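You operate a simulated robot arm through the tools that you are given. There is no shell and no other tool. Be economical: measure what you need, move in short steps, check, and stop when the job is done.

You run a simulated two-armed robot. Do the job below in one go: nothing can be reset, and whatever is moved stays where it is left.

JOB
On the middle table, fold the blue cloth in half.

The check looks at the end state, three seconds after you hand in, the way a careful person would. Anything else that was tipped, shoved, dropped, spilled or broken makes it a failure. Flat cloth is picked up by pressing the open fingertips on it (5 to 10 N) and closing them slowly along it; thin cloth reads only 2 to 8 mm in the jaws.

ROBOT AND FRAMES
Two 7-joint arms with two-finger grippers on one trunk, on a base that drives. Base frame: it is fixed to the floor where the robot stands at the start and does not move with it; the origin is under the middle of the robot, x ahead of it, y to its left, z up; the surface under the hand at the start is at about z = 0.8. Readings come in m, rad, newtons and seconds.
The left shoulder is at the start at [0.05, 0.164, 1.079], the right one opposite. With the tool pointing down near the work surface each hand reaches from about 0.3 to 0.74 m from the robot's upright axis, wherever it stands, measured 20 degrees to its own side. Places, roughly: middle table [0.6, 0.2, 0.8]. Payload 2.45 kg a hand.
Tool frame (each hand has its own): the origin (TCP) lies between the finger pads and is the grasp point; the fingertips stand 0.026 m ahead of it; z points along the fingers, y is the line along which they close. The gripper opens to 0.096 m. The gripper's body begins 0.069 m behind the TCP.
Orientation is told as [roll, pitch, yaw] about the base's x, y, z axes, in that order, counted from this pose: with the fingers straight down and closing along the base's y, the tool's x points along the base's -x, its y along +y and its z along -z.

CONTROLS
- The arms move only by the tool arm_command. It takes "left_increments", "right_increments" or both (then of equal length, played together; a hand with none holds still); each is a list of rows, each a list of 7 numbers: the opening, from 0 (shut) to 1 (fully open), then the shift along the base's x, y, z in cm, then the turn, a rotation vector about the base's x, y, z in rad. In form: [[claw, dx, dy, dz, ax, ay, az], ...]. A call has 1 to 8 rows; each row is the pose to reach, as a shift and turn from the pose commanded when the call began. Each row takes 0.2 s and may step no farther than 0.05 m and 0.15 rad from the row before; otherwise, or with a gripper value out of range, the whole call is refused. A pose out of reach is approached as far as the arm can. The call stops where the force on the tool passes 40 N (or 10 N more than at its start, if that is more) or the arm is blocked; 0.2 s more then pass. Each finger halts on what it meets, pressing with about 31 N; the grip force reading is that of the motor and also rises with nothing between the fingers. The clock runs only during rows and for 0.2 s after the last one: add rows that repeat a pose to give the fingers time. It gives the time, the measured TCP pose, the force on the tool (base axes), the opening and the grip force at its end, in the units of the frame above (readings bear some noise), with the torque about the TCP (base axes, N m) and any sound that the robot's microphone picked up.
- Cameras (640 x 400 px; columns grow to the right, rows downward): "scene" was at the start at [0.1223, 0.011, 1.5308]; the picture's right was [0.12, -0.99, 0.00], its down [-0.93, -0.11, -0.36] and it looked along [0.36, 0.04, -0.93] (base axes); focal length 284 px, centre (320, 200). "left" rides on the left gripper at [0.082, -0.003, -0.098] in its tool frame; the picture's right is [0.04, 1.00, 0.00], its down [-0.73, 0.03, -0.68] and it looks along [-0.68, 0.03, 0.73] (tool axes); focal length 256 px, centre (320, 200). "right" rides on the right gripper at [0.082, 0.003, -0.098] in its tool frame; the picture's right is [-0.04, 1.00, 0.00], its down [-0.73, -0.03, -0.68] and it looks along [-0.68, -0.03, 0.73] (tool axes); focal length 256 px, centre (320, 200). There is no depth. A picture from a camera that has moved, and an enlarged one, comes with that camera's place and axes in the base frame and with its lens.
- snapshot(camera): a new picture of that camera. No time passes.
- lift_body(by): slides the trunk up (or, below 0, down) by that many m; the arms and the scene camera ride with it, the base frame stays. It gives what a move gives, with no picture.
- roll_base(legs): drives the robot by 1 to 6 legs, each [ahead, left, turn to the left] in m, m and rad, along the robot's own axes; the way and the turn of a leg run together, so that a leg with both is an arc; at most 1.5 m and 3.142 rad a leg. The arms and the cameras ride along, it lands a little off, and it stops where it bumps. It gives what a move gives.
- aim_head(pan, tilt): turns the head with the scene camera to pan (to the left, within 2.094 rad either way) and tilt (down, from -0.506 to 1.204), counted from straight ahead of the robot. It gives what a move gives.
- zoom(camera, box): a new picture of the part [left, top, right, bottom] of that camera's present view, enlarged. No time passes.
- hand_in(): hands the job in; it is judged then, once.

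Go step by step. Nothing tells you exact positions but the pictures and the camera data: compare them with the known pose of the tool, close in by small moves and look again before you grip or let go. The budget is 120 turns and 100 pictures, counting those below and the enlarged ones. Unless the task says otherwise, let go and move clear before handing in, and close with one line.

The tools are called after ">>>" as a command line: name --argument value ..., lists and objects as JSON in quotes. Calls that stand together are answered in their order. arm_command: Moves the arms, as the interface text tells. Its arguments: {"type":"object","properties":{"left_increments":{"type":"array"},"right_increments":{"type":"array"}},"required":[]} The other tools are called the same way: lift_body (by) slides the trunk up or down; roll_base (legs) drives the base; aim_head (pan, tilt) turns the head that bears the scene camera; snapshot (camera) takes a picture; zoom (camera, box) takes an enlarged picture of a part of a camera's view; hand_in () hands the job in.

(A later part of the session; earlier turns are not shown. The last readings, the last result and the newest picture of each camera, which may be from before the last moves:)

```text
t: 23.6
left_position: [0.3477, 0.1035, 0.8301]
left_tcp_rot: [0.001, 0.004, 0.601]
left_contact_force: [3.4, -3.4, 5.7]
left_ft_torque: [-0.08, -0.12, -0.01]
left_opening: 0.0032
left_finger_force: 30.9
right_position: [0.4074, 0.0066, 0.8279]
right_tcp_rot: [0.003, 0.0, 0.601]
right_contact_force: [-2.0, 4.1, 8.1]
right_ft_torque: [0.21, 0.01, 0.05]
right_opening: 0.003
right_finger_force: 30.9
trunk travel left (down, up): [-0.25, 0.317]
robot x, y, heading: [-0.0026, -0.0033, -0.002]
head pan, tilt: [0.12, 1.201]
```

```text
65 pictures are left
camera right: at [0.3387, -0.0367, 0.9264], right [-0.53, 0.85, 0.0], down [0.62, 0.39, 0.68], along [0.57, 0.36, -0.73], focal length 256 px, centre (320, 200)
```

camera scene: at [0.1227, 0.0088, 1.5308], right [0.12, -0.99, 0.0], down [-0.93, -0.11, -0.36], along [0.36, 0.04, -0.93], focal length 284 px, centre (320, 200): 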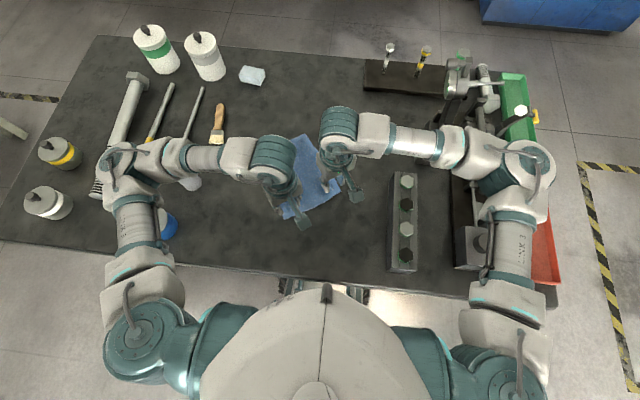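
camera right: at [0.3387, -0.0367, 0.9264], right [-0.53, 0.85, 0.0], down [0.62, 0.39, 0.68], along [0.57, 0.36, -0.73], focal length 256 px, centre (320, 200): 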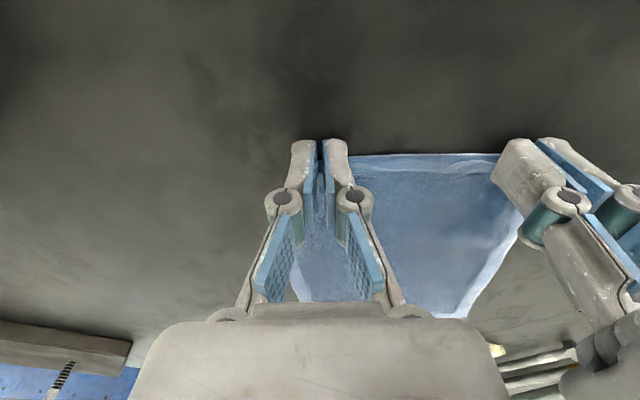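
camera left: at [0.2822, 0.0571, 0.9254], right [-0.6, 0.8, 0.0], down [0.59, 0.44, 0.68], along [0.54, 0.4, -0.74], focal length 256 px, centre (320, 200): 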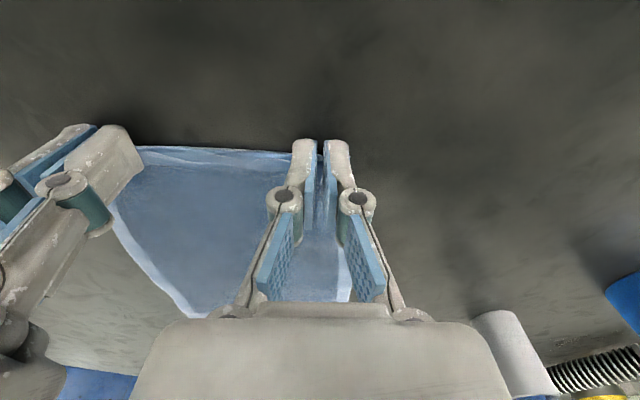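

Both jaws hold the rim (3 mm each). Now the first half of the arc along the fold direction (0.825, 0.565), with only a little tilt.

>>> arm_command --left_increments '[[0, 0.35, 0.24, 2.33, -0.014, 0.021, 0], [0, 1.29, 0.88, 4.5, -0.028, 0.041, 0], [0, 2.74, 1.88, 6.36, -0.042, 0.062, 0], [0, 4.61, 3.16, 7.8, -0.056, 0.082, 0], [0, 6.78, 4.64, 8.7, -0.071, 0.103, 0], [0, 9.11, 6.24, 9.0, -0.085, 0.124, 0], [0, 9.11, 6.24, 9.0, -0.085, 0.124, 0]]' --right_increments '[[0, 0.35, 0.24, 2.33, -0.014, 0.021, 0], [0, 1.29, 0.88, 4.5, -0.028, 0.041, 0], [0, 2.74, 1.88, 6.36, -0.042, 0.062, 0], [0, 4.61, 3.16, 7.8, -0.056, 0.082, 0], [0, 6.78, 4.64, 8.7, -0.071, 0.103, 0], [0, 9.11, 6.24, 9.0, -0.085, 0.124, 0], [0, 9.11, 6.24, 9.0, -0.085, 0.124, 0]]'

>>> snapshot --camera "left"

>>> snapshot --camera "right"

>>> zoom --camera "scene" --box '[200, 90, 400, 230]'

```text
t: 25.2
left_position: [0.4371, 0.1665, 0.9192]
left_tcp_rot: [0.0, 0.153, 0.599]
left_contact_force: [3.0, -4.3, -0.5]
left_ft_torque: [-0.13, -0.06, -0.01]
left_opening: 0.0037
left_finger_force: 30.8
right_position: [0.5014, 0.0706, 0.9182]
right_tcp_rot: [0.003, 0.152, 0.601]
right_contact_force: [-3.0, 4.4, 0.8]
right_ft_torque: [0.12, 0.08, 0.06]
right_opening: 0.0028
right_finger_force: 31.1
trunk travel left (down, up): [-0.25, 0.317]
robot x, y, heading: [0.0, -0.003, 0.002]
head pan, tilt: [0.12, 1.201]
```

```text
64 pictures are left
camera left: at [0.3855, 0.1288, 1.0265], right [-0.6, 0.8, 0.01], down [0.67, 0.49, 0.56], along [0.45, 0.34, -0.83], focal length 256 px, centre (320, 200)
```

left: 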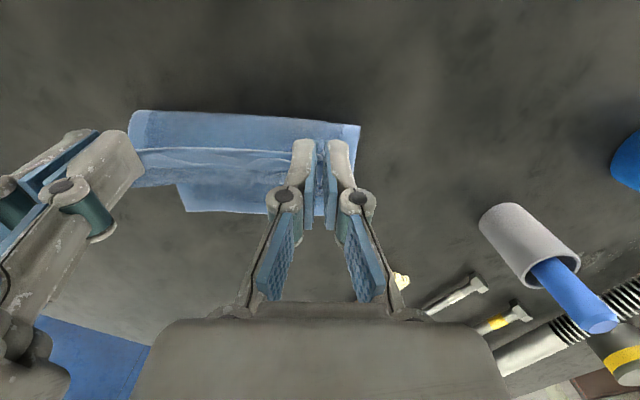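

```text
63 pictures are left
camera right: at [0.4444, 0.0362, 1.0282], right [-0.53, 0.85, 0.0], down [0.7, 0.44, 0.56], along [0.48, 0.3, -0.83], focal length 256 px, centre (320, 200)
```

right: 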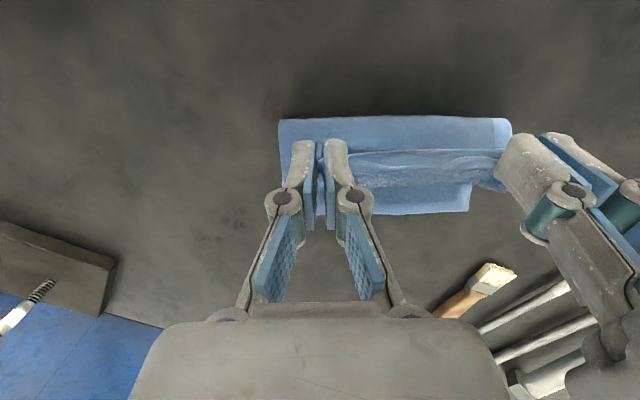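

```text
2.86 times, centred on (300, 160) of scene
camera zoom: at [0.1234, 0.0116, 1.5307], right [0.12, -0.99, 0.0], down [-0.93, -0.11, -0.36], along [0.36, 0.04, -0.93], focal length 813 px, centre (377, 314)
```

zoom: 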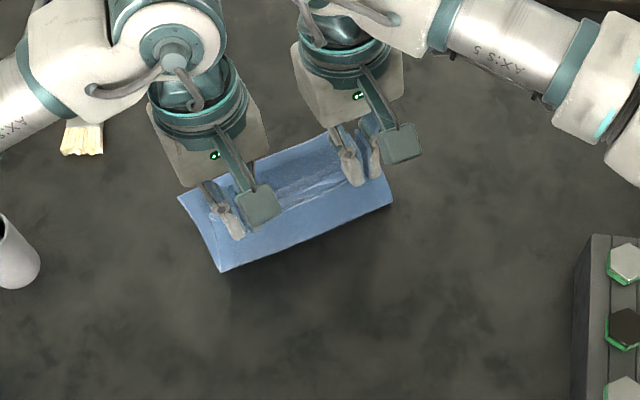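

The cloth forms a smooth curl and the far half stayed put (far edge at about (0.603, 0.112)–(0.502, 0.264)). I'll continue most of the way down, easing the tilt to stay within the right arm's reach.

>>> arm_command --left_increments '[[0, 1.1, 0.84, -0.1, 0.003, -0.005, 0], [0, 2.2, 1.68, -0.3, 0.007, -0.01, 0], [0, 4.23, 3.27, -1.1, 0.014, -0.02, 0], [0, 5.96, 4.62, -2.4, 0.02, -0.03, 0], [0, 7.26, 5.71, -4.1, 0.027, -0.04, 0], [0, 7.26, 5.71, -4.1, 0.027, -0.04, 0]]' --right_increments '[[0, 1.1, 0.84, -0.1, 0.003, -0.005, 0], [0, 2.2, 1.68, -0.3, 0.007, -0.01, 0], [0, 4.23, 3.27, -1.1, 0.014, -0.02, 0], [0, 5.96, 4.62, -2.4, 0.02, -0.03, 0], [0, 7.26, 5.71, -4.1, 0.027, -0.04, 0], [0, 7.26, 5.71, -4.1, 0.027, -0.04, 0]]'

>>> snapshot --camera "left"

>>> snapshot --camera "right"

>>> zoom --camera "scene" --box '[200, 90, 400, 230]'

```text
t: 26.6
left_position: [0.5101, 0.2224, 0.8783]
left_tcp_rot: [-0.001, 0.104, 0.601]
left_contact_force: [3.1, -2.7, 0.0]
left_ft_torque: [-0.07, -0.1, -0.03]
left_opening: 0.0035
left_finger_force: 31.1
right_position: [0.5767, 0.1294, 0.8774]
right_tcp_rot: [0.003, 0.102, 0.599]
right_contact_force: [-2.9, 3.1, 0.2]
right_ft_torque: [0.07, 0.09, 0.02]
right_opening: 0.0026
right_finger_force: 31.2
trunk travel left (down, up): [-0.25, 0.317]
robot x, y, heading: [-0.0019, 0.0018, 0.001]
head pan, tilt: [0.12, 1.201]
```

```text
61 pictures are left
camera left: at [0.4541, 0.1818, 0.9826], right [-0.6, 0.8, 0.0], down [0.64, 0.48, 0.6], along [0.48, 0.36, -0.8], focal length 256 px, centre (320, 200)
```

left: 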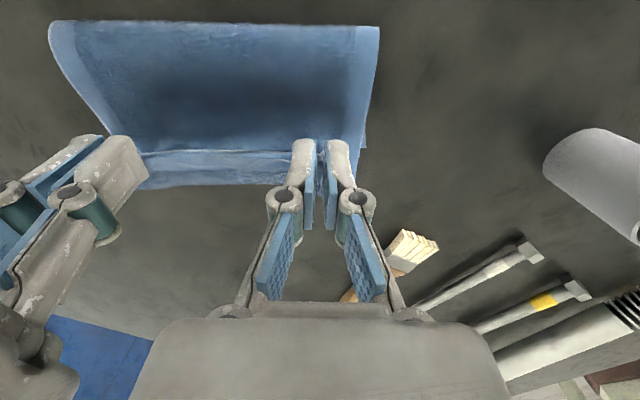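

```text
60 pictures are left
camera right: at [0.5153, 0.0915, 0.9834], right [-0.53, 0.85, 0.0], down [0.68, 0.43, 0.6], along [0.51, 0.32, -0.8], focal length 256 px, centre (320, 200)
```

right: 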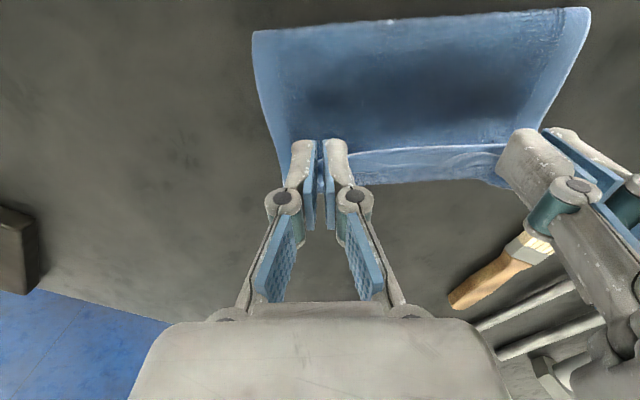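

```text
2.86 times, centred on (300, 160) of scene
camera zoom: at [0.1241, 0.0127, 1.5306], right [0.12, -0.99, 0.0], down [-0.93, -0.11, -0.36], along [0.35, 0.04, -0.93], focal length 813 px, centre (377, 314)
```

zoom: 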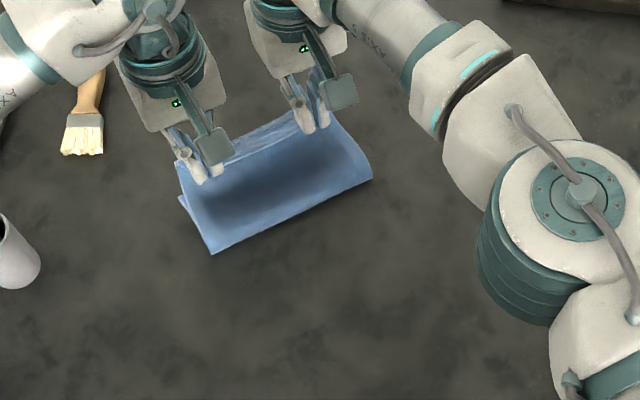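

The fold is shaping well. Now the final lowering to lay the edge on the far edge.

>>> arm_command --left_increments '[[0, 0.5, 0.4, -1.0, 0.003, -0.005, 0], [0, 0.8, 0.7, -2.0, 0.007, -0.01, 0], [0, 0.95, 0.9, -3.1, 0.01, -0.015, 0], [0, 1.0, 1.0, -4.0, 0.014, -0.02, 0], [0, 1.0, 1.0, -4.2, 0.014, -0.02, 0], [0, 1.0, 1.0, -4.2, 0.014, -0.02, 0]]' --right_increments '[[0, 0.5, 0.4, -1.0, 0.003, -0.005, 0], [0, 0.8, 0.7, -2.0, 0.007, -0.01, 0], [0, 0.95, 0.9, -3.1, 0.01, -0.015, 0], [0, 1.0, 1.0, -4.0, 0.014, -0.02, 0], [0, 1.0, 1.0, -4.2, 0.014, -0.02, 0], [0, 1.0, 1.0, -4.2, 0.014, -0.02, 0]]'

>>> snapshot --camera "left"

>>> snapshot --camera "right"

>>> zoom --camera "scene" --box '[200, 90, 400, 230]'

```text
t: 28.0
left_position: [0.52, 0.2343, 0.8351]
left_tcp_rot: [0.0, 0.08, 0.601]
left_contact_force: [4.1, -5.2, 2.1]
left_ft_torque: [-0.15, -0.11, -0.03]
left_opening: 0.0034
left_finger_force: 30.5
right_position: [0.5783, 0.1337, 0.8405]
right_tcp_rot: [0.004, 0.076, 0.601]
right_contact_force: [-3.3, 5.5, -0.4]
right_ft_torque: [0.13, 0.09, 0.05]
right_opening: 0.0029
right_finger_force: 31.4
right hand out of reach, approached as far as the arm can: row 1, 2, 3, 4, 5, 6
trunk travel left (down, up): [-0.25, 0.317]
robot x, y, heading: [-0.0002, 0.0017, -0.003]
head pan, tilt: [0.12, 1.201]
```

```text
58 pictures are left
camera left: at [0.4622, 0.1918, 0.9382], right [-0.6, 0.8, 0.0], down [0.63, 0.47, 0.62], along [0.49, 0.37, -0.79], focal length 256 px, centre (320, 200)
```

left: 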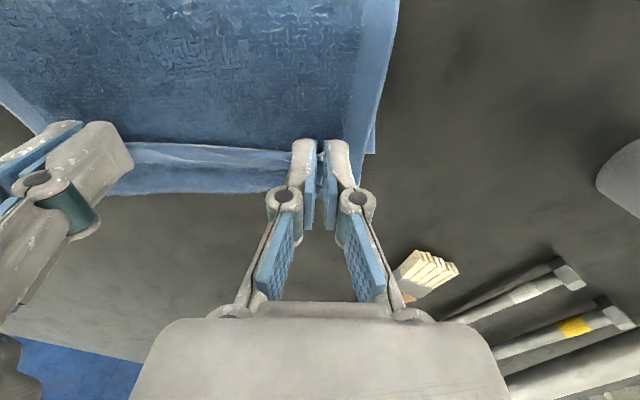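

```text
57 pictures are left
camera right: at [0.516, 0.0947, 0.9444], right [-0.53, 0.85, 0.0], down [0.66, 0.42, 0.62], along [0.53, 0.33, -0.78], focal length 256 px, centre (320, 200)
```

right: 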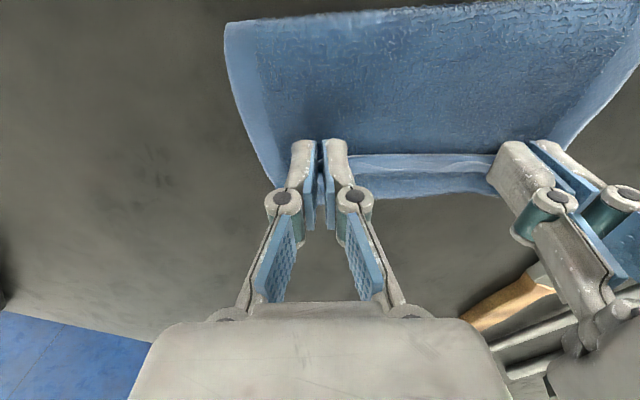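

```text
2.86 times, centred on (300, 160) of scene
camera zoom: at [0.1239, 0.012, 1.5307], right [0.12, -0.99, 0.0], down [-0.93, -0.11, -0.36], along [0.35, 0.04, -0.93], focal length 813 px, centre (377, 314)
```

zoom: 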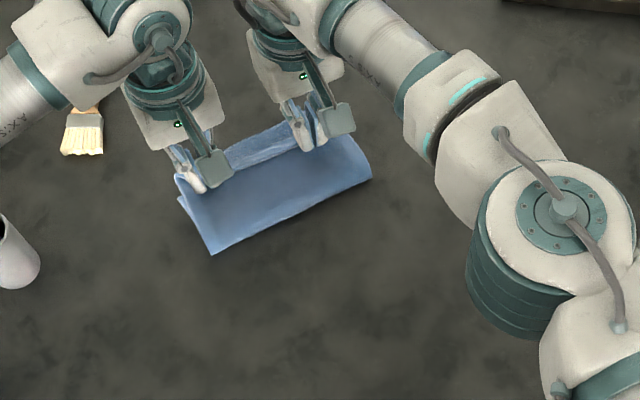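

The right hand stopped about 1 cm short (reach limit), but the shape looks close. Let me look closer at the edges before releasing.

>>> zoom --camera "left" --box '[60, 90, 400, 240]'

>>> zoom --camera "scene" --box '[250, 120, 340, 180]'

```text
1.88 times, centred on (230, 165) of left
camera zoom: at [0.4622, 0.1918, 0.9382], right [-0.6, 0.8, 0.0], down [0.63, 0.47, 0.62], along [0.49, 0.37, -0.79], focal length 482 px, centre (489, 266)
```

zoom: 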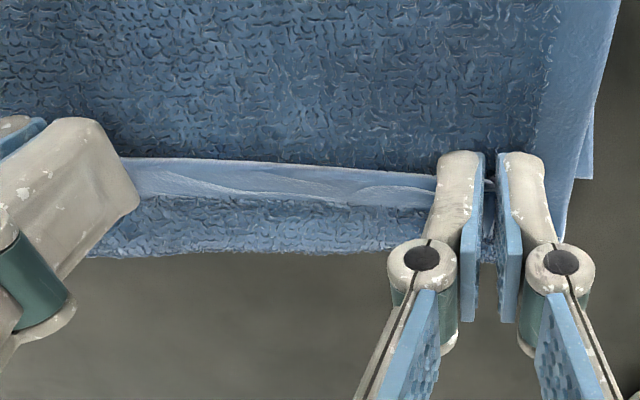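

```text
6.67 times, centred on (295, 150) of scene
camera zoom: at [0.1239, 0.012, 1.5307], right [0.12, -0.99, 0.0], down [-0.93, -0.11, -0.36], along [0.35, 0.04, -0.93], focal length 1896 px, centre (487, 533)
```

zoom: 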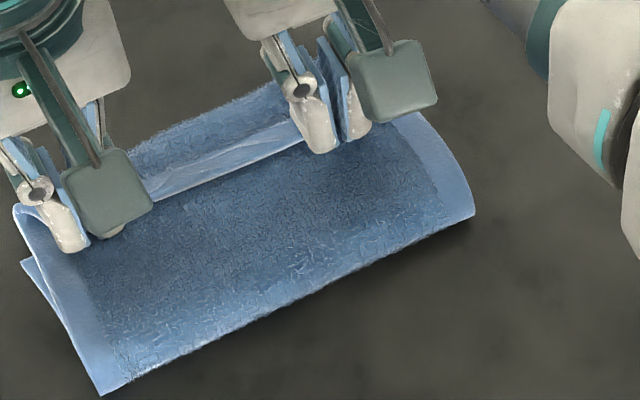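

The held hem is tucked back under its own bulge, because the fingers couldn't tilt over. The cloth springs flat when let go, so I'll raise slightly to give it room, open both hands together, and lift away.

>>> arm_command --left_increments '[[0, 0, 0, 1.0, 0, 0, 0], [0, 0, 0, 1.2, 0, 0, 0], [0.4, 0, 0, 1.2, 0, 0, 0], [0.4, 0, 0, 1.4, 0, 0, 0], [0.4, 0, 0, 2.5, 0, 0, 0], [0.4, 0, 0, 6, 0, 0, 0], [0.4, 0, 0, 10, 0, 0, 0]]' --right_increments '[[0, 0, 0, 0.5, 0, 0, 0], [0, 0, 0, 0.7, 0, 0, 0], [0.4, 0, 0, 0.7, 0, 0, 0], [0.4, 0, 0, 1.0, 0, 0, 0], [0.4, -0.4, -0.2, 2.5, 0, 0, 0], [0.4, -0.8, -0.5, 6, 0, 0, 0], [0.4, -1.5, -1, 10, 0, 0, 0]]'

>>> zoom --camera "scene" --box '[220, 100, 380, 200]'

>>> snapshot --camera "left"

>>> snapshot --camera "right"

```text
t: 29.6
left_position: [0.5213, 0.2315, 0.9383]
left_tcp_rot: [0.0, 0.079, 0.601]
left_contact_force: [0.0, -1.0, -0.2]
left_ft_torque: [-0.01, 0.02, 0.0]
left_opening: 0.0384
left_finger_force: 0.1
right_position: [0.5625, 0.1216, 0.9426]
right_tcp_rot: [0.004, 0.079, 0.601]
right_contact_force: [0.0, 0.9, 0.9]
right_ft_torque: [-0.02, -0.01, -0.01]
right_opening: 0.0384
right_finger_force: 0.0
trunk travel left (down, up): [-0.25, 0.317]
robot x, y, heading: [-0.0026, -0.0006, -0.003]
head pan, tilt: [0.12, 1.201]
```

```text
4.00 times, centred on (300, 150) of scene
camera zoom: at [0.1225, 0.0103, 1.5309], right [0.12, -0.99, 0.0], down [-0.93, -0.11, -0.36], along [0.36, 0.04, -0.93], focal length 1138 px, centre (400, 400)
```

zoom: 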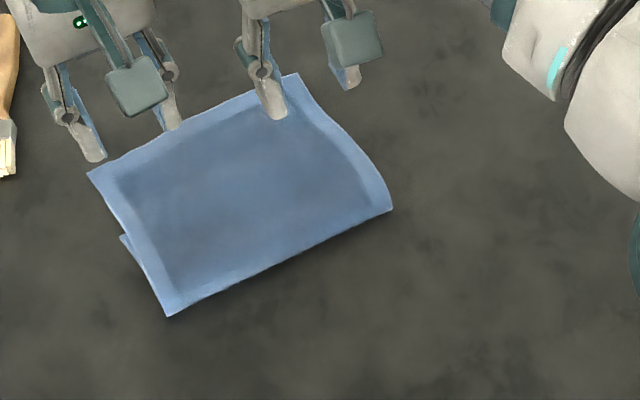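

```text
52 pictures are left
camera left: at [0.4624, 0.1896, 1.0404], right [-0.6, 0.8, 0.0], down [0.63, 0.47, 0.62], along [0.49, 0.37, -0.79], focal length 256 px, centre (320, 200)
```

left: 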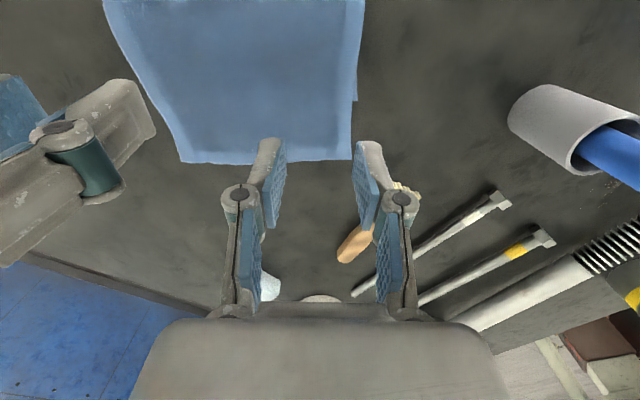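

```text
51 pictures are left
camera right: at [0.4993, 0.0823, 1.0472], right [-0.53, 0.85, 0.0], down [0.67, 0.42, 0.62], along [0.52, 0.33, -0.79], focal length 256 px, centre (320, 200)
```

right: 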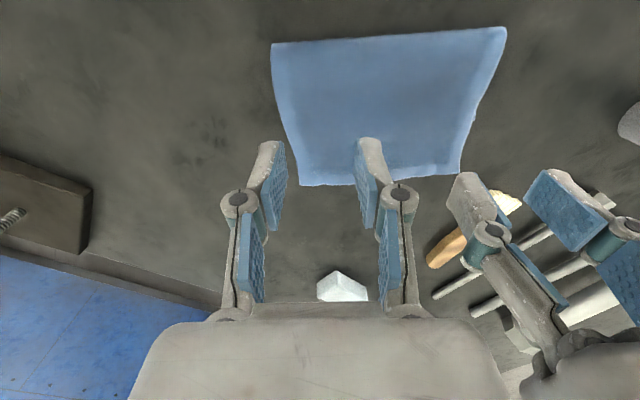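

The cloth lies folded, but the top layer overshoots: the fold line is at s≈0.491, the bottom edge at 0.563 and the top edge at 0.629 along the fold direction. I'll park the right hand and regrip the middle of the overhanging top edge with the left hand. Only one layer is there, and pulling it back rolls the fold to the midline.

>>> arm_command --right_increments '[[0.4, -1, -2.5, 1, 0, 0, 0], [0.4, -2, -5, 2, 0, 0, 0], [0.4, -3.5, -8, 3, 0, 0, 0], [0.4, -5, -11, 4, 0, 0, 0], [0.4, -7, -14, 5, 0, 0, 0], [0.4, -8.5, -17, 6, 0, 0, 0]]' --left_increments '[[0.4, 0, 0, 0, 0, 0, 0], [0.4, 0, 0, 0, 0, 0, 0], [0.31, 2, -0.3, 0, 0.01, -0.02, 0], [0.31, 4, -0.6, -1, 0.02, -0.04, 0], [0.31, 6, -1, -2, 0.035, -0.055, 0], [0.31, 8.3, -1.3, -3.3, 0.045, -0.066, 0]]'

>>> snapshot --camera "left"

>>> zoom --camera "scene" --box '[220, 100, 380, 200]'

>>> snapshot --camera "right"

```text
t: 31.0
left_position: [0.6049, 0.22, 0.9025]
left_tcp_rot: [0.003, -0.001, 0.6]
left_contact_force: [-0.7, -0.9, -0.9]
left_ft_torque: [0.02, 0.0, -0.03]
left_opening: 0.0298
left_finger_force: 0.0
right_position: [0.4789, -0.0484, 1.0001]
right_tcp_rot: [0.003, 0.078, 0.602]
right_contact_force: [0.7, -0.5, -0.5]
right_ft_torque: [0.01, -0.02, -0.01]
right_opening: 0.0385
right_finger_force: 0.0
trunk travel left (down, up): [-0.25, 0.317]
robot x, y, heading: [-0.002, 0.0024, -0.003]
head pan, tilt: [0.12, 1.201]
```

```text
50 pictures are left
camera left: at [0.5412, 0.1728, 0.999], right [-0.6, 0.8, 0.0], down [0.59, 0.44, 0.68], along [0.54, 0.41, -0.73], focal length 256 px, centre (320, 200)
```

left: 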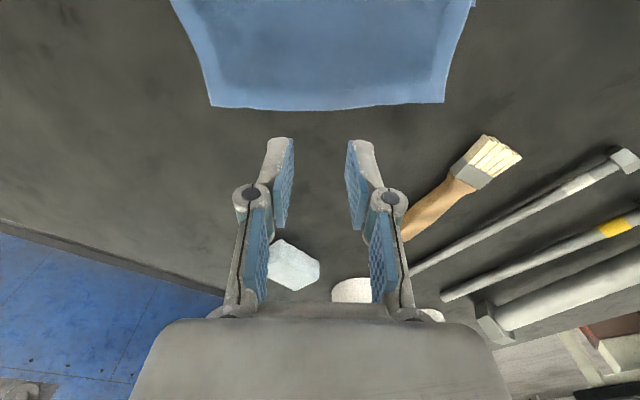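

```text
4.00 times, centred on (300, 150) of scene
camera zoom: at [0.125, 0.0064, 1.5305], right [0.12, -0.99, 0.0], down [-0.93, -0.11, -0.36], along [0.35, 0.04, -0.93], focal length 1138 px, centre (400, 400)
```

zoom: 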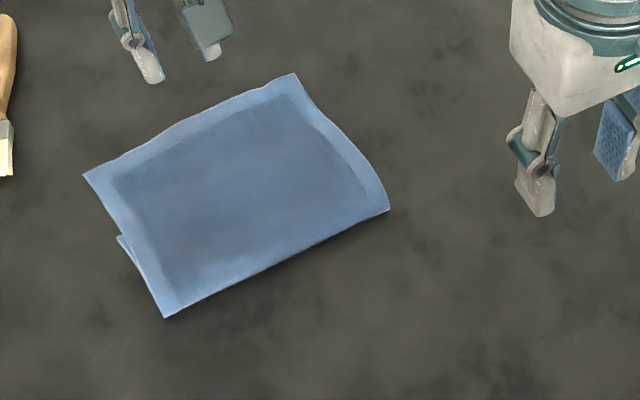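

```text
48 pictures are left
camera right: at [0.416, -0.0881, 1.1048], right [-0.53, 0.85, 0.0], down [0.67, 0.42, 0.62], along [0.52, 0.33, -0.79], focal length 256 px, centre (320, 200)
```

right: 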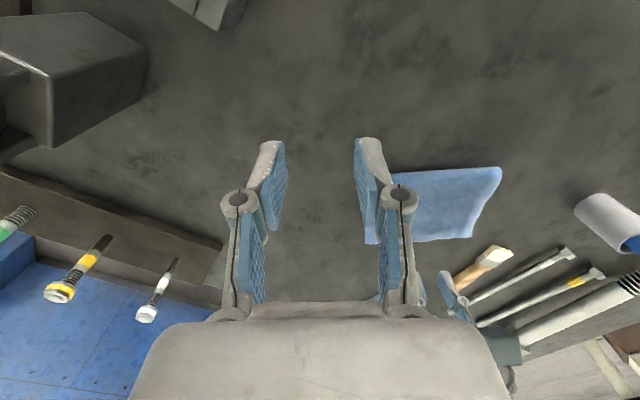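

The gripper is almost exactly over the middle of the top edge. I shift 4–5 mm inward, then lower and press gently.

>>> arm_command --left_increments '[[0.31, -0.6, 0.1, -2.5, 0, 0, 0], [0.31, -0.6, 0.1, -5, 0, 0, 0], [0.31, -0.6, 0.1, -6.6, 0, 0, 0], [0.31, -0.6, 0.1, -7.1, 0, 0, 0], [0.31, -0.6, 0.1, -7.3, 0, 0, 0], [0.31, -0.6, 0.1, -7.3, 0, 0, 0], [0.31, -0.6, 0.1, -7.3, 0, 0, 0]]'

>>> snapshot --camera "left"

```text
t: 32.6
left_position: [0.5983, 0.2206, 0.8296]
left_tcp_rot: [0.0, 0.0, 0.6]
left_contact_force: [0.4, 0.1, 2.7]
left_ft_torque: [0.0, -0.03, -0.02]
left_opening: 0.03
left_finger_force: 0.0
right_position: [0.4784, -0.0469, 1.0008]
right_tcp_rot: [0.004, 0.078, 0.6]
right_contact_force: [-0.3, 0.4, -0.5]
right_ft_torque: [0.0, 0.0, 0.01]
right_opening: 0.0383
right_finger_force: 0.1
trunk travel left (down, up): [-0.25, 0.317]
robot x, y, heading: [0.0009, 0.0002, 0.002]
head pan, tilt: [0.12, 1.201]
```

```text
47 pictures are left
camera left: at [0.5326, 0.1746, 0.9266], right [-0.6, 0.8, 0.0], down [0.59, 0.44, 0.68], along [0.54, 0.41, -0.73], focal length 256 px, centre (320, 200)
```

left: 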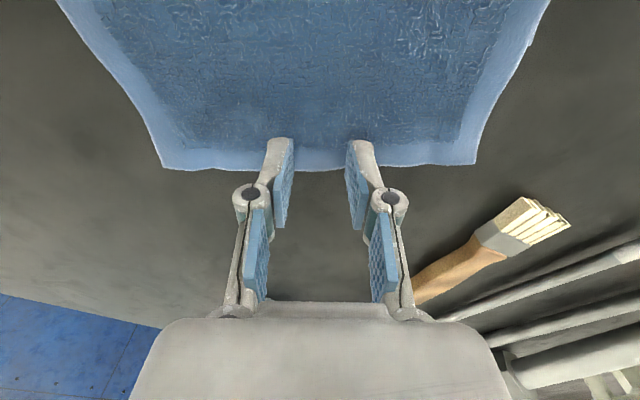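

Contact made, with the rim under the fingertips. A touch more pressure and a slow close.

>>> arm_command --left_increments '[[0.31, 0, 0, -0.08, 0, 0, 0], [0.26, 0, 0, -0.08, 0, 0, 0], [0.21, 0, 0, -0.08, 0, 0, 0], [0.16, 0, 0, -0.08, 0, 0, 0], [0.11, 0, 0, -0.08, 0, 0, 0], [0.06, 0, 0, -0.08, 0, 0, 0], [0.0, 0, 0, -0.08, 0, 0, 0], [0.0, 0, 0, -0.08, 0, 0, 0]]'

>>> snapshot --camera "left"

```text
t: 34.4
left_position: [0.5974, 0.2209, 0.8296]
left_tcp_rot: [0.0, -0.001, 0.602]
left_contact_force: [0.9, 0.4, 7.5]
left_ft_torque: [0.03, 0.02, -0.02]
left_opening: 0.0042
left_finger_force: 31.2
right_position: [0.4785, -0.0469, 1.0007]
right_tcp_rot: [0.0, 0.079, 0.601]
right_contact_force: [-0.3, -0.2, -0.7]
right_ft_torque: [0.0, -0.02, -0.03]
right_opening: 0.0385
right_finger_force: 0.0
trunk travel left (down, up): [-0.25, 0.317]
robot x, y, heading: [0.0012, -0.0017, 0.001]
head pan, tilt: [0.12, 1.201]
```

```text
46 pictures are left
camera left: at [0.5324, 0.1747, 0.9262], right [-0.6, 0.8, 0.0], down [0.59, 0.44, 0.68], along [0.54, 0.41, -0.73], focal length 256 px, centre (320, 200)
```

left: 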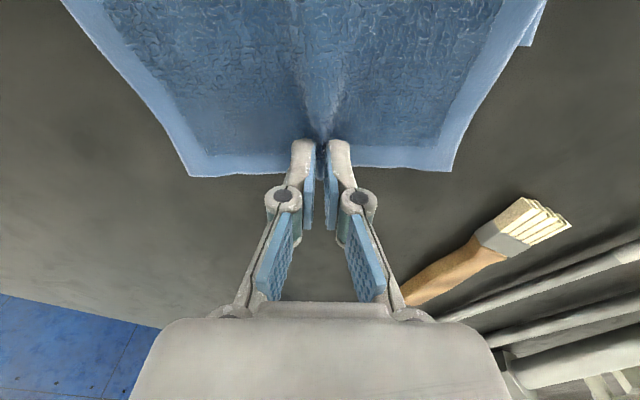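

The middle of the top edge is held (4 mm). Now lift and draw it back over the intended fold line, then look.

>>> arm_command --left_increments '[[0, -0.2, -0.15, 1.2, 0, 0, 0], [0, -0.82, -0.57, 2.5, 0, 0, 0], [0, -1.6, -1.1, 3.8, 0, 0, 0], [0, -2.47, -1.7, 5, 0, 0, 0], [0, -4.54, -3.1, 7, 0, 0, 0], [0, -7.0, -4.8, 8.5, 0, 0, 0], [0, -9.5, -6.5, 9, 0, 0, 0], [0, -9.5, -6.5, 9, 0, 0, 0]]'

>>> zoom --camera "scene" --box '[220, 100, 380, 200]'

>>> snapshot --camera "left"

>>> snapshot --camera "right"

```text
t: 36.2
left_position: [0.5042, 0.158, 0.9169]
left_tcp_rot: [0.002, 0.002, 0.6]
left_contact_force: [0.4, 0.7, 0.4]
left_ft_torque: [0.03, -0.01, 0.02]
left_opening: 0.004
left_finger_force: 31.0
right_position: [0.4797, -0.0461, 0.9992]
right_tcp_rot: [0.002, 0.079, 0.6]
right_contact_force: [0.0, -0.4, -0.3]
right_ft_torque: [-0.04, 0.05, 0.02]
right_opening: 0.0384
right_finger_force: 0.0
trunk travel left (down, up): [-0.25, 0.317]
robot x, y, heading: [-0.0013, -0.004, -0.002]
head pan, tilt: [0.12, 1.201]
```

```text
4.00 times, centred on (300, 150) of scene
camera zoom: at [0.1244, 0.0088, 1.5306], right [0.12, -0.99, 0.0], down [-0.93, -0.11, -0.36], along [0.35, 0.04, -0.93], focal length 1138 px, centre (400, 400)
```

zoom: 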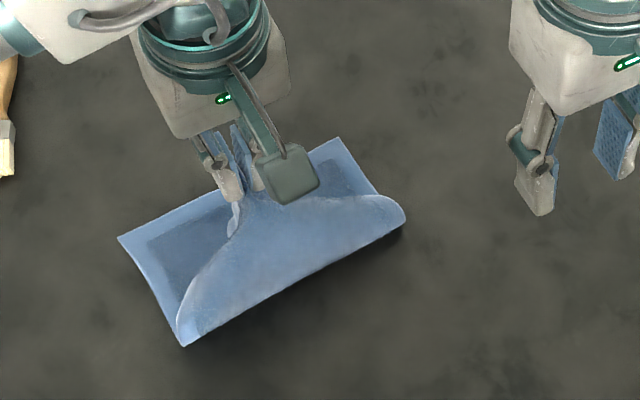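

```text
44 pictures are left
camera left: at [0.4395, 0.1109, 1.0143], right [-0.6, 0.8, 0.0], down [0.59, 0.44, 0.68], along [0.54, 0.41, -0.74], focal length 256 px, centre (320, 200)
```

left: 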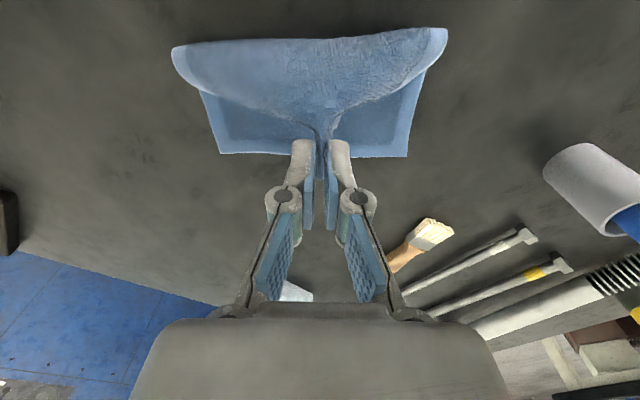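

```text
43 pictures are left
camera right: at [0.4162, -0.0862, 1.1048], right [-0.53, 0.85, 0.0], down [0.67, 0.42, 0.62], along [0.52, 0.33, -0.79], focal length 256 px, centre (320, 200)
```

right: 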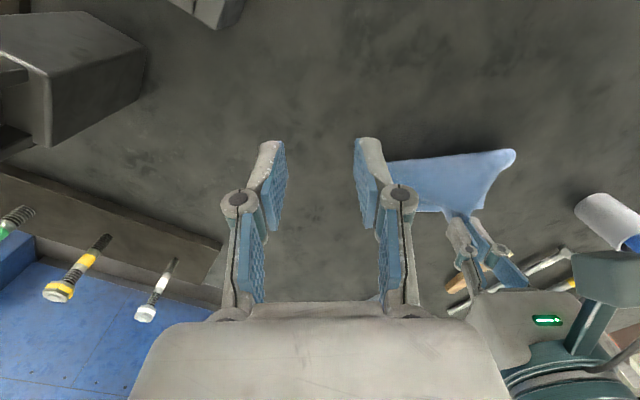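

The fold line has rolled back to about the middle and the bottom layer is unmoved. Now lay the edge down onto the bottom edge.

>>> arm_command --left_increments '[[0, 1.24, 0.85, -0.8, 0, 0, 0], [0, 2.31, 1.58, -2.0, 0, 0, 0], [0, 3.22, 2.2, -3.7, 0, 0, 0], [0, 3.8, 2.6, -5.5, 0, 0, 0], [0, 4.13, 2.83, -7.0, 0, 0, 0], [0, 4.13, 2.83, -8.1, 0, 0, 0], [0, 4.13, 2.83, -8.1, 0, 0, 0]]'

>>> zoom --camera "scene" --box '[220, 100, 380, 200]'

>>> snapshot --camera "left"

```text
t: 37.8
left_position: [0.5438, 0.185, 0.837]
left_tcp_rot: [-0.001, 0.0, 0.6]
left_contact_force: [-0.3, 0.5, 0.3]
left_ft_torque: [0.0, 0.03, 0.02]
left_opening: 0.0042
left_finger_force: 31.1
right_position: [0.4777, -0.0475, 1.0005]
right_tcp_rot: [0.001, 0.079, 0.6]
right_contact_force: [0.5, -0.3, -0.3]
right_ft_torque: [0.01, 0.01, 0.01]
right_opening: 0.0385
right_finger_force: 0.0
trunk travel left (down, up): [-0.25, 0.317]
robot x, y, heading: [-0.0008, 0.0007, -0.001]
head pan, tilt: [0.12, 1.201]
```

```text
4.00 times, centred on (300, 150) of scene
camera zoom: at [0.124, 0.0091, 1.5307], right [0.12, -0.99, 0.0], down [-0.93, -0.11, -0.36], along [0.35, 0.04, -0.93], focal length 1138 px, centre (400, 400)
```

zoom: 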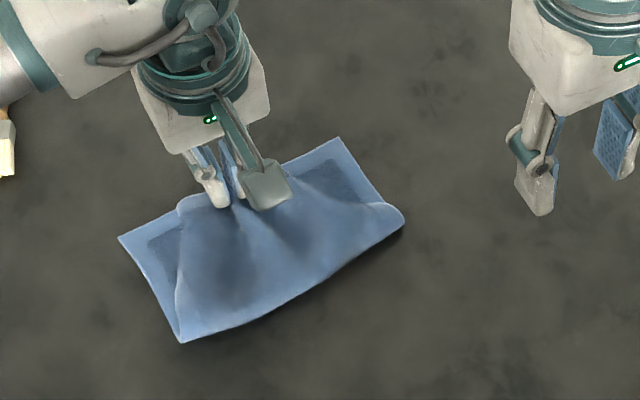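

```text
41 pictures are left
camera left: at [0.4792, 0.1381, 0.9338], right [-0.6, 0.8, 0.0], down [0.59, 0.44, 0.68], along [0.54, 0.41, -0.73], focal length 256 px, centre (320, 200)
```

left: 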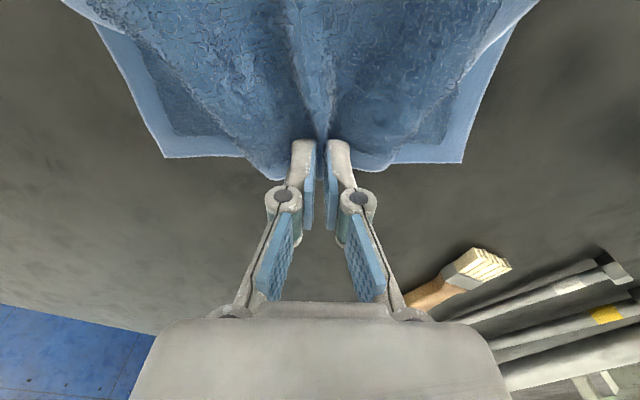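

The middle of the edge is placed right, but the free corners curled under. The fold line is correct now, so I'll raise the edge a few centimetres to free the corners, then let it spring open and fall.

>>> arm_command --left_increments '[[0, 0, 0, 2, 0, 0, 0], [0, 0, 0, 3.5, 0, 0, 0], [0, 0, 0, 4, 0, 0, 0], [0, 0, 0, 4, 0, 0, 0], [0.4, 0, 0, 4, 0, 0, 0], [0.4, 0, 0, 4, 0, 0, 0], [0.4, 0, 0, 7, 0, 0, 0], [0.4, 0, 0, 11, 0, 0, 0]]'

>>> zoom --camera "scene" --box '[220, 100, 380, 200]'

>>> snapshot --camera "left"

```text
t: 39.6
left_position: [0.5431, 0.1832, 0.948]
left_tcp_rot: [0.001, 0.002, 0.601]
left_contact_force: [-0.3, -0.1, -0.5]
left_ft_torque: [-0.02, 0.01, 0.0]
left_opening: 0.0386
left_finger_force: 0.1
right_position: [0.4789, -0.0468, 1.0013]
right_tcp_rot: [0.002, 0.078, 0.6]
right_contact_force: [-0.6, -0.2, -1.0]
right_ft_torque: [0.0, -0.01, -0.03]
right_opening: 0.0384
right_finger_force: 0.0
trunk travel left (down, up): [-0.25, 0.317]
robot x, y, heading: [0.0003, -0.0016, 0.003]
head pan, tilt: [0.12, 1.201]
```

```text
4.00 times, centred on (300, 150) of scene
camera zoom: at [0.1234, 0.0086, 1.5307], right [0.12, -0.99, 0.0], down [-0.93, -0.11, -0.36], along [0.36, 0.04, -0.93], focal length 1138 px, centre (400, 400)
```

zoom: 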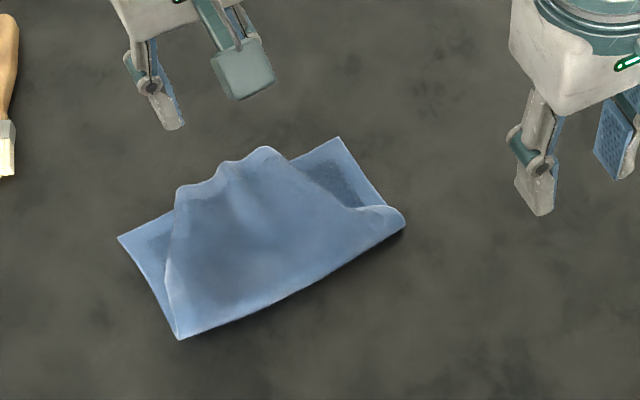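

```text
39 pictures are left
camera left: at [0.4786, 0.1368, 1.0439], right [-0.6, 0.8, 0.0], down [0.59, 0.44, 0.68], along [0.54, 0.41, -0.74], focal length 256 px, centre (320, 200)
```

left: 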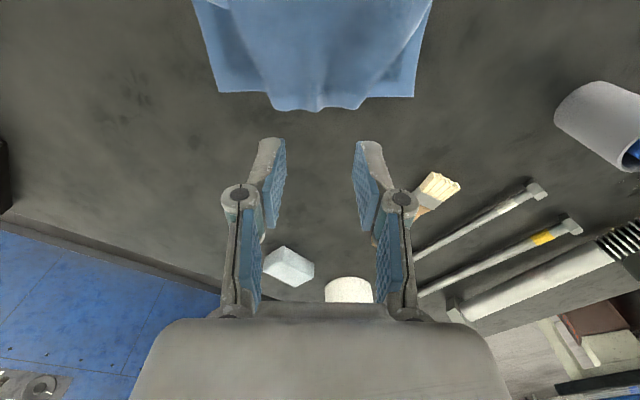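

The corners are still partly tucked. I'll wait a moment to see whether the cloth relaxes further.

>>> arm_command --left_increments '[[0.4, 0, 0, 0, 0, 0, 0], [0.4, 0, 0, 0, 0, 0, 0], [0.4, 0, 0, 0, 0, 0, 0], [0.4, 0, 0, 0, 0, 0, 0], [0.4, 0, 0, 0, 0, 0, 0], [0.4, 0, 0, 0, 0, 0, 0], [0.4, 0, 0, 0, 0, 0, 0], [0.4, 0, 0, 0, 0, 0, 0]]'

>>> zoom --camera "scene" --box '[250, 110, 346, 170]'

```text
t: 41.4
left_position: [0.5436, 0.1836, 0.9466]
left_tcp_rot: [-0.001, 0.002, 0.6]
left_contact_force: [0.0, 0.9, 0.1]
left_ft_torque: [0.01, -0.02, -0.02]
left_opening: 0.0381
left_finger_force: 0.0
right_position: [0.4788, -0.0461, 1.0006]
right_tcp_rot: [0.003, 0.077, 0.601]
right_contact_force: [0.1, 0.1, 0.5]
right_ft_torque: [0.02, -0.03, -0.01]
right_opening: 0.0382
right_finger_force: 0.1
trunk travel left (down, up): [-0.25, 0.317]
robot x, y, heading: [0.0041, 0.0024, -0.002]
head pan, tilt: [0.12, 1.201]
```

```text
6.67 times, centred on (298, 140) of scene
camera zoom: at [0.1242, 0.0091, 1.5306], right [0.12, -0.99, 0.0], down [-0.93, -0.11, -0.36], along [0.35, 0.04, -0.93], focal length 1896 px, centre (467, 600)
```

zoom: 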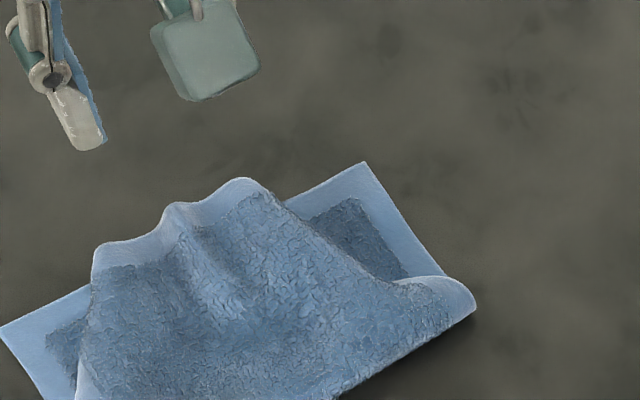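

The corners stay tucked, so the clean fix is to unfold and redo the fold with the placement offset I now know (hands about 6–7 cm shorter). First I look closely to regrip the middle of the top edge.

>>> zoom --camera "left" --box '[180, 0, 460, 175]'

```text
2.29 times, centred on (320, 88) of left
camera zoom: at [0.479, 0.137, 1.0434], right [-0.6, 0.8, 0.0], down [0.59, 0.44, 0.68], along [0.54, 0.41, -0.73], focal length 585 px, centre (320, 457)
```

zoom: 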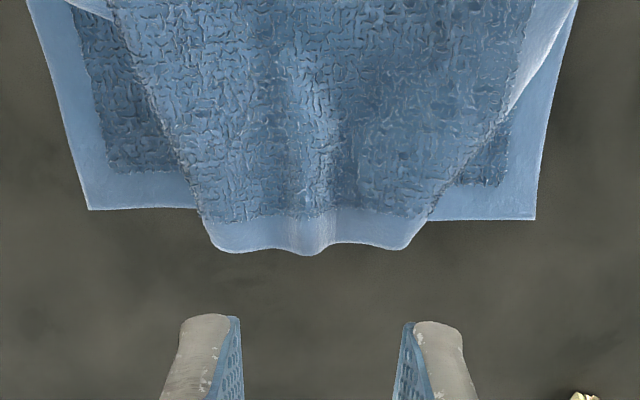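

A ridge at mid-edge extends about 1.2 cm past the bottom layer, so I can grip the top layer alone there. I move over it, lower, and press lightly.

>>> arm_command --left_increments '[[0.4, 1.7, 1.15, -3, 0, 0, 0], [0.4, 1.7, 1.15, -6, 0, 0, 0], [0.4, 1.7, 1.15, -9, 0, 0, 0], [0.4, 1.7, 1.15, -11, 0, 0, 0], [0.4, 1.7, 1.15, -11.7, 0, 0, 0], [0.4, 1.7, 1.15, -11.7, 0, 0, 0], [0.4, 1.7, 1.15, -11.7, 0, 0, 0]]'

>>> snapshot --camera "left"

```text
t: 43.0
left_position: [0.5597, 0.1953, 0.8305]
left_tcp_rot: [0.001, 0.0, 0.598]
left_contact_force: [0.7, 0.2, 3.4]
left_ft_torque: [-0.02, 0.02, 0.01]
left_opening: 0.0385
left_finger_force: 0.6
right_position: [0.4783, -0.0471, 1.0013]
right_tcp_rot: [0.001, 0.079, 0.601]
right_contact_force: [0.0, -0.4, -0.3]
right_ft_torque: [0.0, -0.03, -0.02]
right_opening: 0.0384
right_finger_force: 0.0
trunk travel left (down, up): [-0.25, 0.317]
robot x, y, heading: [-0.0044, -0.003, -0.001]
head pan, tilt: [0.12, 1.201]
```

```text
36 pictures are left
camera left: at [0.4962, 0.1483, 0.9276], right [-0.6, 0.8, 0.0], down [0.59, 0.44, 0.68], along [0.54, 0.41, -0.73], focal length 256 px, centre (320, 200)
```

left: 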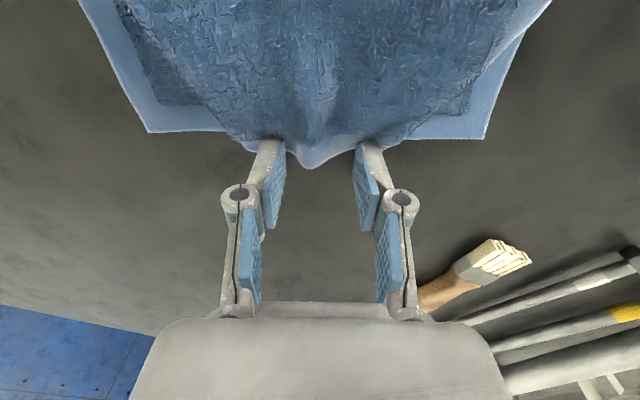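

Ridge is between the fingers; close slowly.

>>> arm_command --left_increments '[[0.36, 0, 0, -0.05, 0, 0, 0], [0.3, 0, 0, -0.05, 0, 0, 0], [0.24, 0, 0, -0.05, 0, 0, 0], [0.18, 0, 0, -0.05, 0, 0, 0], [0.12, 0, 0, -0.05, 0, 0, 0], [0.06, 0, 0, -0.05, 0, 0, 0], [0.0, 0, 0, -0.05, 0, 0, 0], [0.0, 0, 0, -0.05, 0, 0, 0]]'

>>> snapshot --camera "left"

```text
t: 44.8
left_position: [0.5602, 0.1954, 0.8299]
left_tcp_rot: [0.0, 0.001, 0.6]
left_contact_force: [-0.4, 0.8, 1.9]
left_ft_torque: [-0.01, 0.05, -0.04]
left_opening: 0.0052
left_finger_force: 31.5
right_position: [0.4793, -0.0469, 1.0011]
right_tcp_rot: [0.004, 0.078, 0.601]
right_contact_force: [-0.1, 0.8, 0.0]
right_ft_torque: [-0.03, -0.02, 0.0]
right_opening: 0.0384
right_finger_force: 0.0
trunk travel left (down, up): [-0.25, 0.317]
robot x, y, heading: [-0.0001, 0.005, 0.003]
head pan, tilt: [0.12, 1.201]
```

```text
35 pictures are left
camera left: at [0.4965, 0.1488, 0.9269], right [-0.6, 0.8, 0.0], down [0.59, 0.44, 0.68], along [0.54, 0.41, -0.73], focal length 256 px, centre (320, 200)
```

left: 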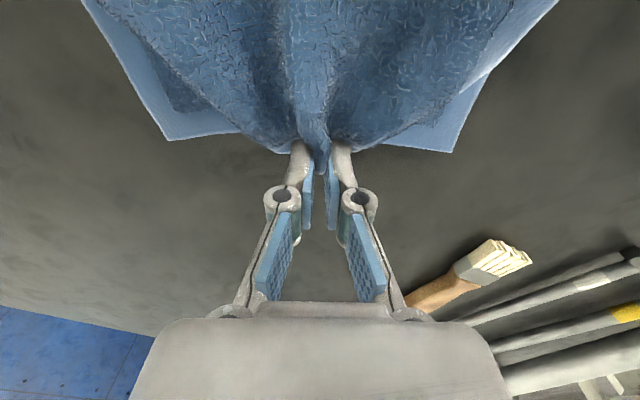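

It closed at 5.2 mm. I lift a little to check that only the top layer comes up.

>>> arm_command --left_increments '[[0, 0, 0, 1.5, 0, 0, 0], [0, -0.4, -0.3, 3, 0, 0, 0], [0, -1.2, -0.8, 5, 0, 0, 0], [0, -1.2, -0.8, 5, 0, 0, 0]]'

>>> snapshot --camera "left"

>>> zoom --camera "scene" --box '[220, 100, 380, 200]'

```text
t: 45.8
left_position: [0.5496, 0.1895, 0.8806]
left_tcp_rot: [0.001, 0.002, 0.601]
left_contact_force: [-1.0, -0.3, 0.3]
left_ft_torque: [-0.02, 0.0, -0.04]
left_opening: 0.0051
left_finger_force: 30.9
right_position: [0.4793, -0.047, 0.9993]
right_tcp_rot: [0.002, 0.08, 0.6]
right_contact_force: [0.6, -0.6, 0.3]
right_ft_torque: [-0.01, 0.0, 0.0]
right_opening: 0.0379
right_finger_force: 0.1
trunk travel left (down, up): [-0.25, 0.317]
robot x, y, heading: [-0.0013, -0.0, 0.005]
head pan, tilt: [0.12, 1.201]
```

```text
34 pictures are left
camera left: at [0.4847, 0.1419, 0.9773], right [-0.6, 0.8, 0.0], down [0.59, 0.44, 0.68], along [0.54, 0.41, -0.74], focal length 256 px, centre (320, 200)
```

left: 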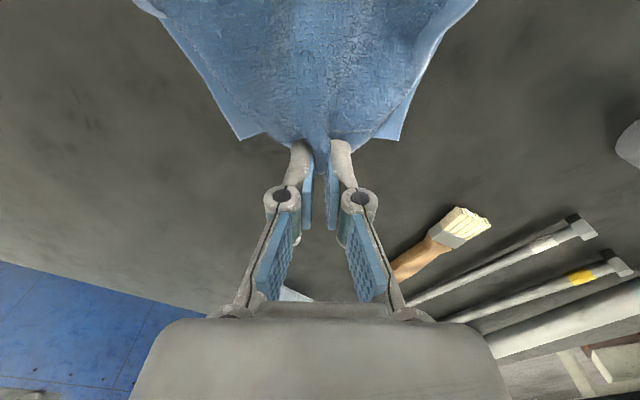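

```text
4.00 times, centred on (300, 150) of scene
camera zoom: at [0.1246, 0.0091, 1.5306], right [0.12, -0.99, 0.0], down [-0.93, -0.11, -0.36], along [0.35, 0.04, -0.93], focal length 1138 px, centre (400, 400)
```

zoom: 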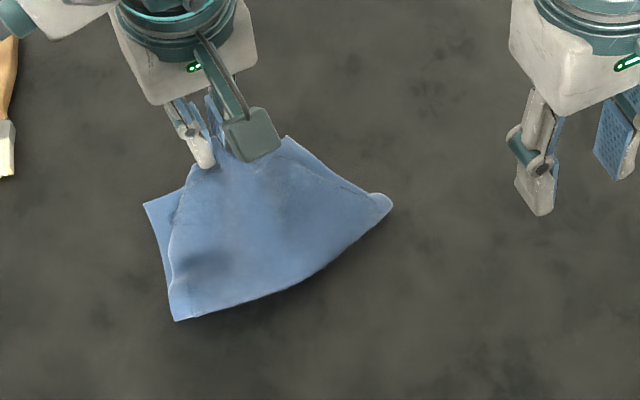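

Both layers came up, so I set them back where they were and release.

>>> arm_command --left_increments '[[0, 0.8, 0.5, -2, 0, 0, 0], [0, 1.2, 0.8, -3.5, 0, 0, 0], [0, 1.2, 0.8, -4.8, 0, 0, 0], [0.2, 1.2, 0.8, -4.8, 0, 0, 0], [0.4, 1.2, 0.8, -4.8, 0, 0, 0], [0.5, 1.2, 0.8, -4, 0, 0, 0], [0.5, 1.2, 0.8, -1, 0, 0, 0], [0.5, 1.2, 0.8, 3.5, 0, 0, 0]]'

>>> snapshot --camera "left"

>>> zoom --camera "scene" --box '[220, 100, 380, 200]'

```text
t: 47.6
left_position: [0.5618, 0.1976, 0.9154]
left_tcp_rot: [0.001, 0.002, 0.599]
left_contact_force: [0.8, 0.9, 0.4]
left_ft_torque: [0.04, 0.01, -0.03]
left_opening: 0.0482
left_finger_force: 0.0
right_position: [0.4777, -0.0463, 1.0006]
right_tcp_rot: [0.003, 0.08, 0.601]
right_contact_force: [0.2, 0.5, 0.1]
right_ft_torque: [0.02, -0.02, -0.01]
right_opening: 0.0383
right_finger_force: 0.0
trunk travel left (down, up): [-0.25, 0.317]
robot x, y, heading: [0.0029, -0.0021, -0.002]
head pan, tilt: [0.12, 1.201]
```

```text
32 pictures are left
camera left: at [0.4964, 0.1506, 1.0128], right [-0.6, 0.8, 0.0], down [0.59, 0.44, 0.68], along [0.54, 0.41, -0.73], focal length 256 px, centre (320, 200)
```

left: 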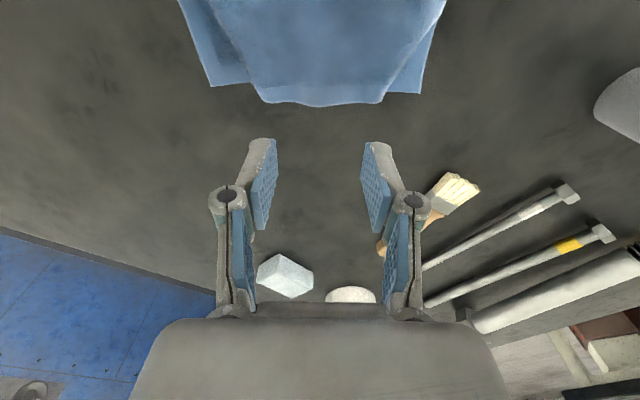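

```text
4.00 times, centred on (300, 150) of scene
camera zoom: at [0.1233, 0.0086, 1.5308], right [0.12, -0.99, 0.0], down [-0.93, -0.11, -0.36], along [0.36, 0.04, -0.93], focal length 1138 px, centre (400, 400)
```

zoom: 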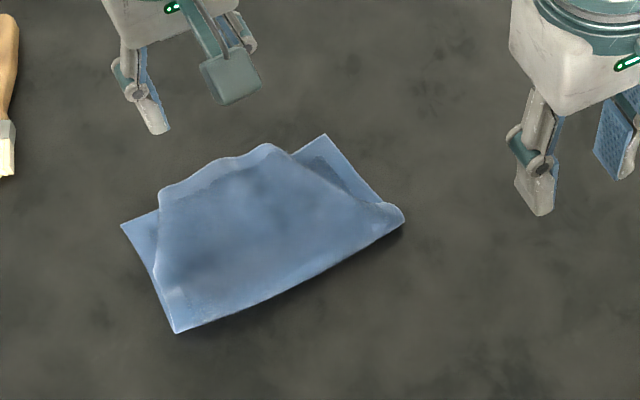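

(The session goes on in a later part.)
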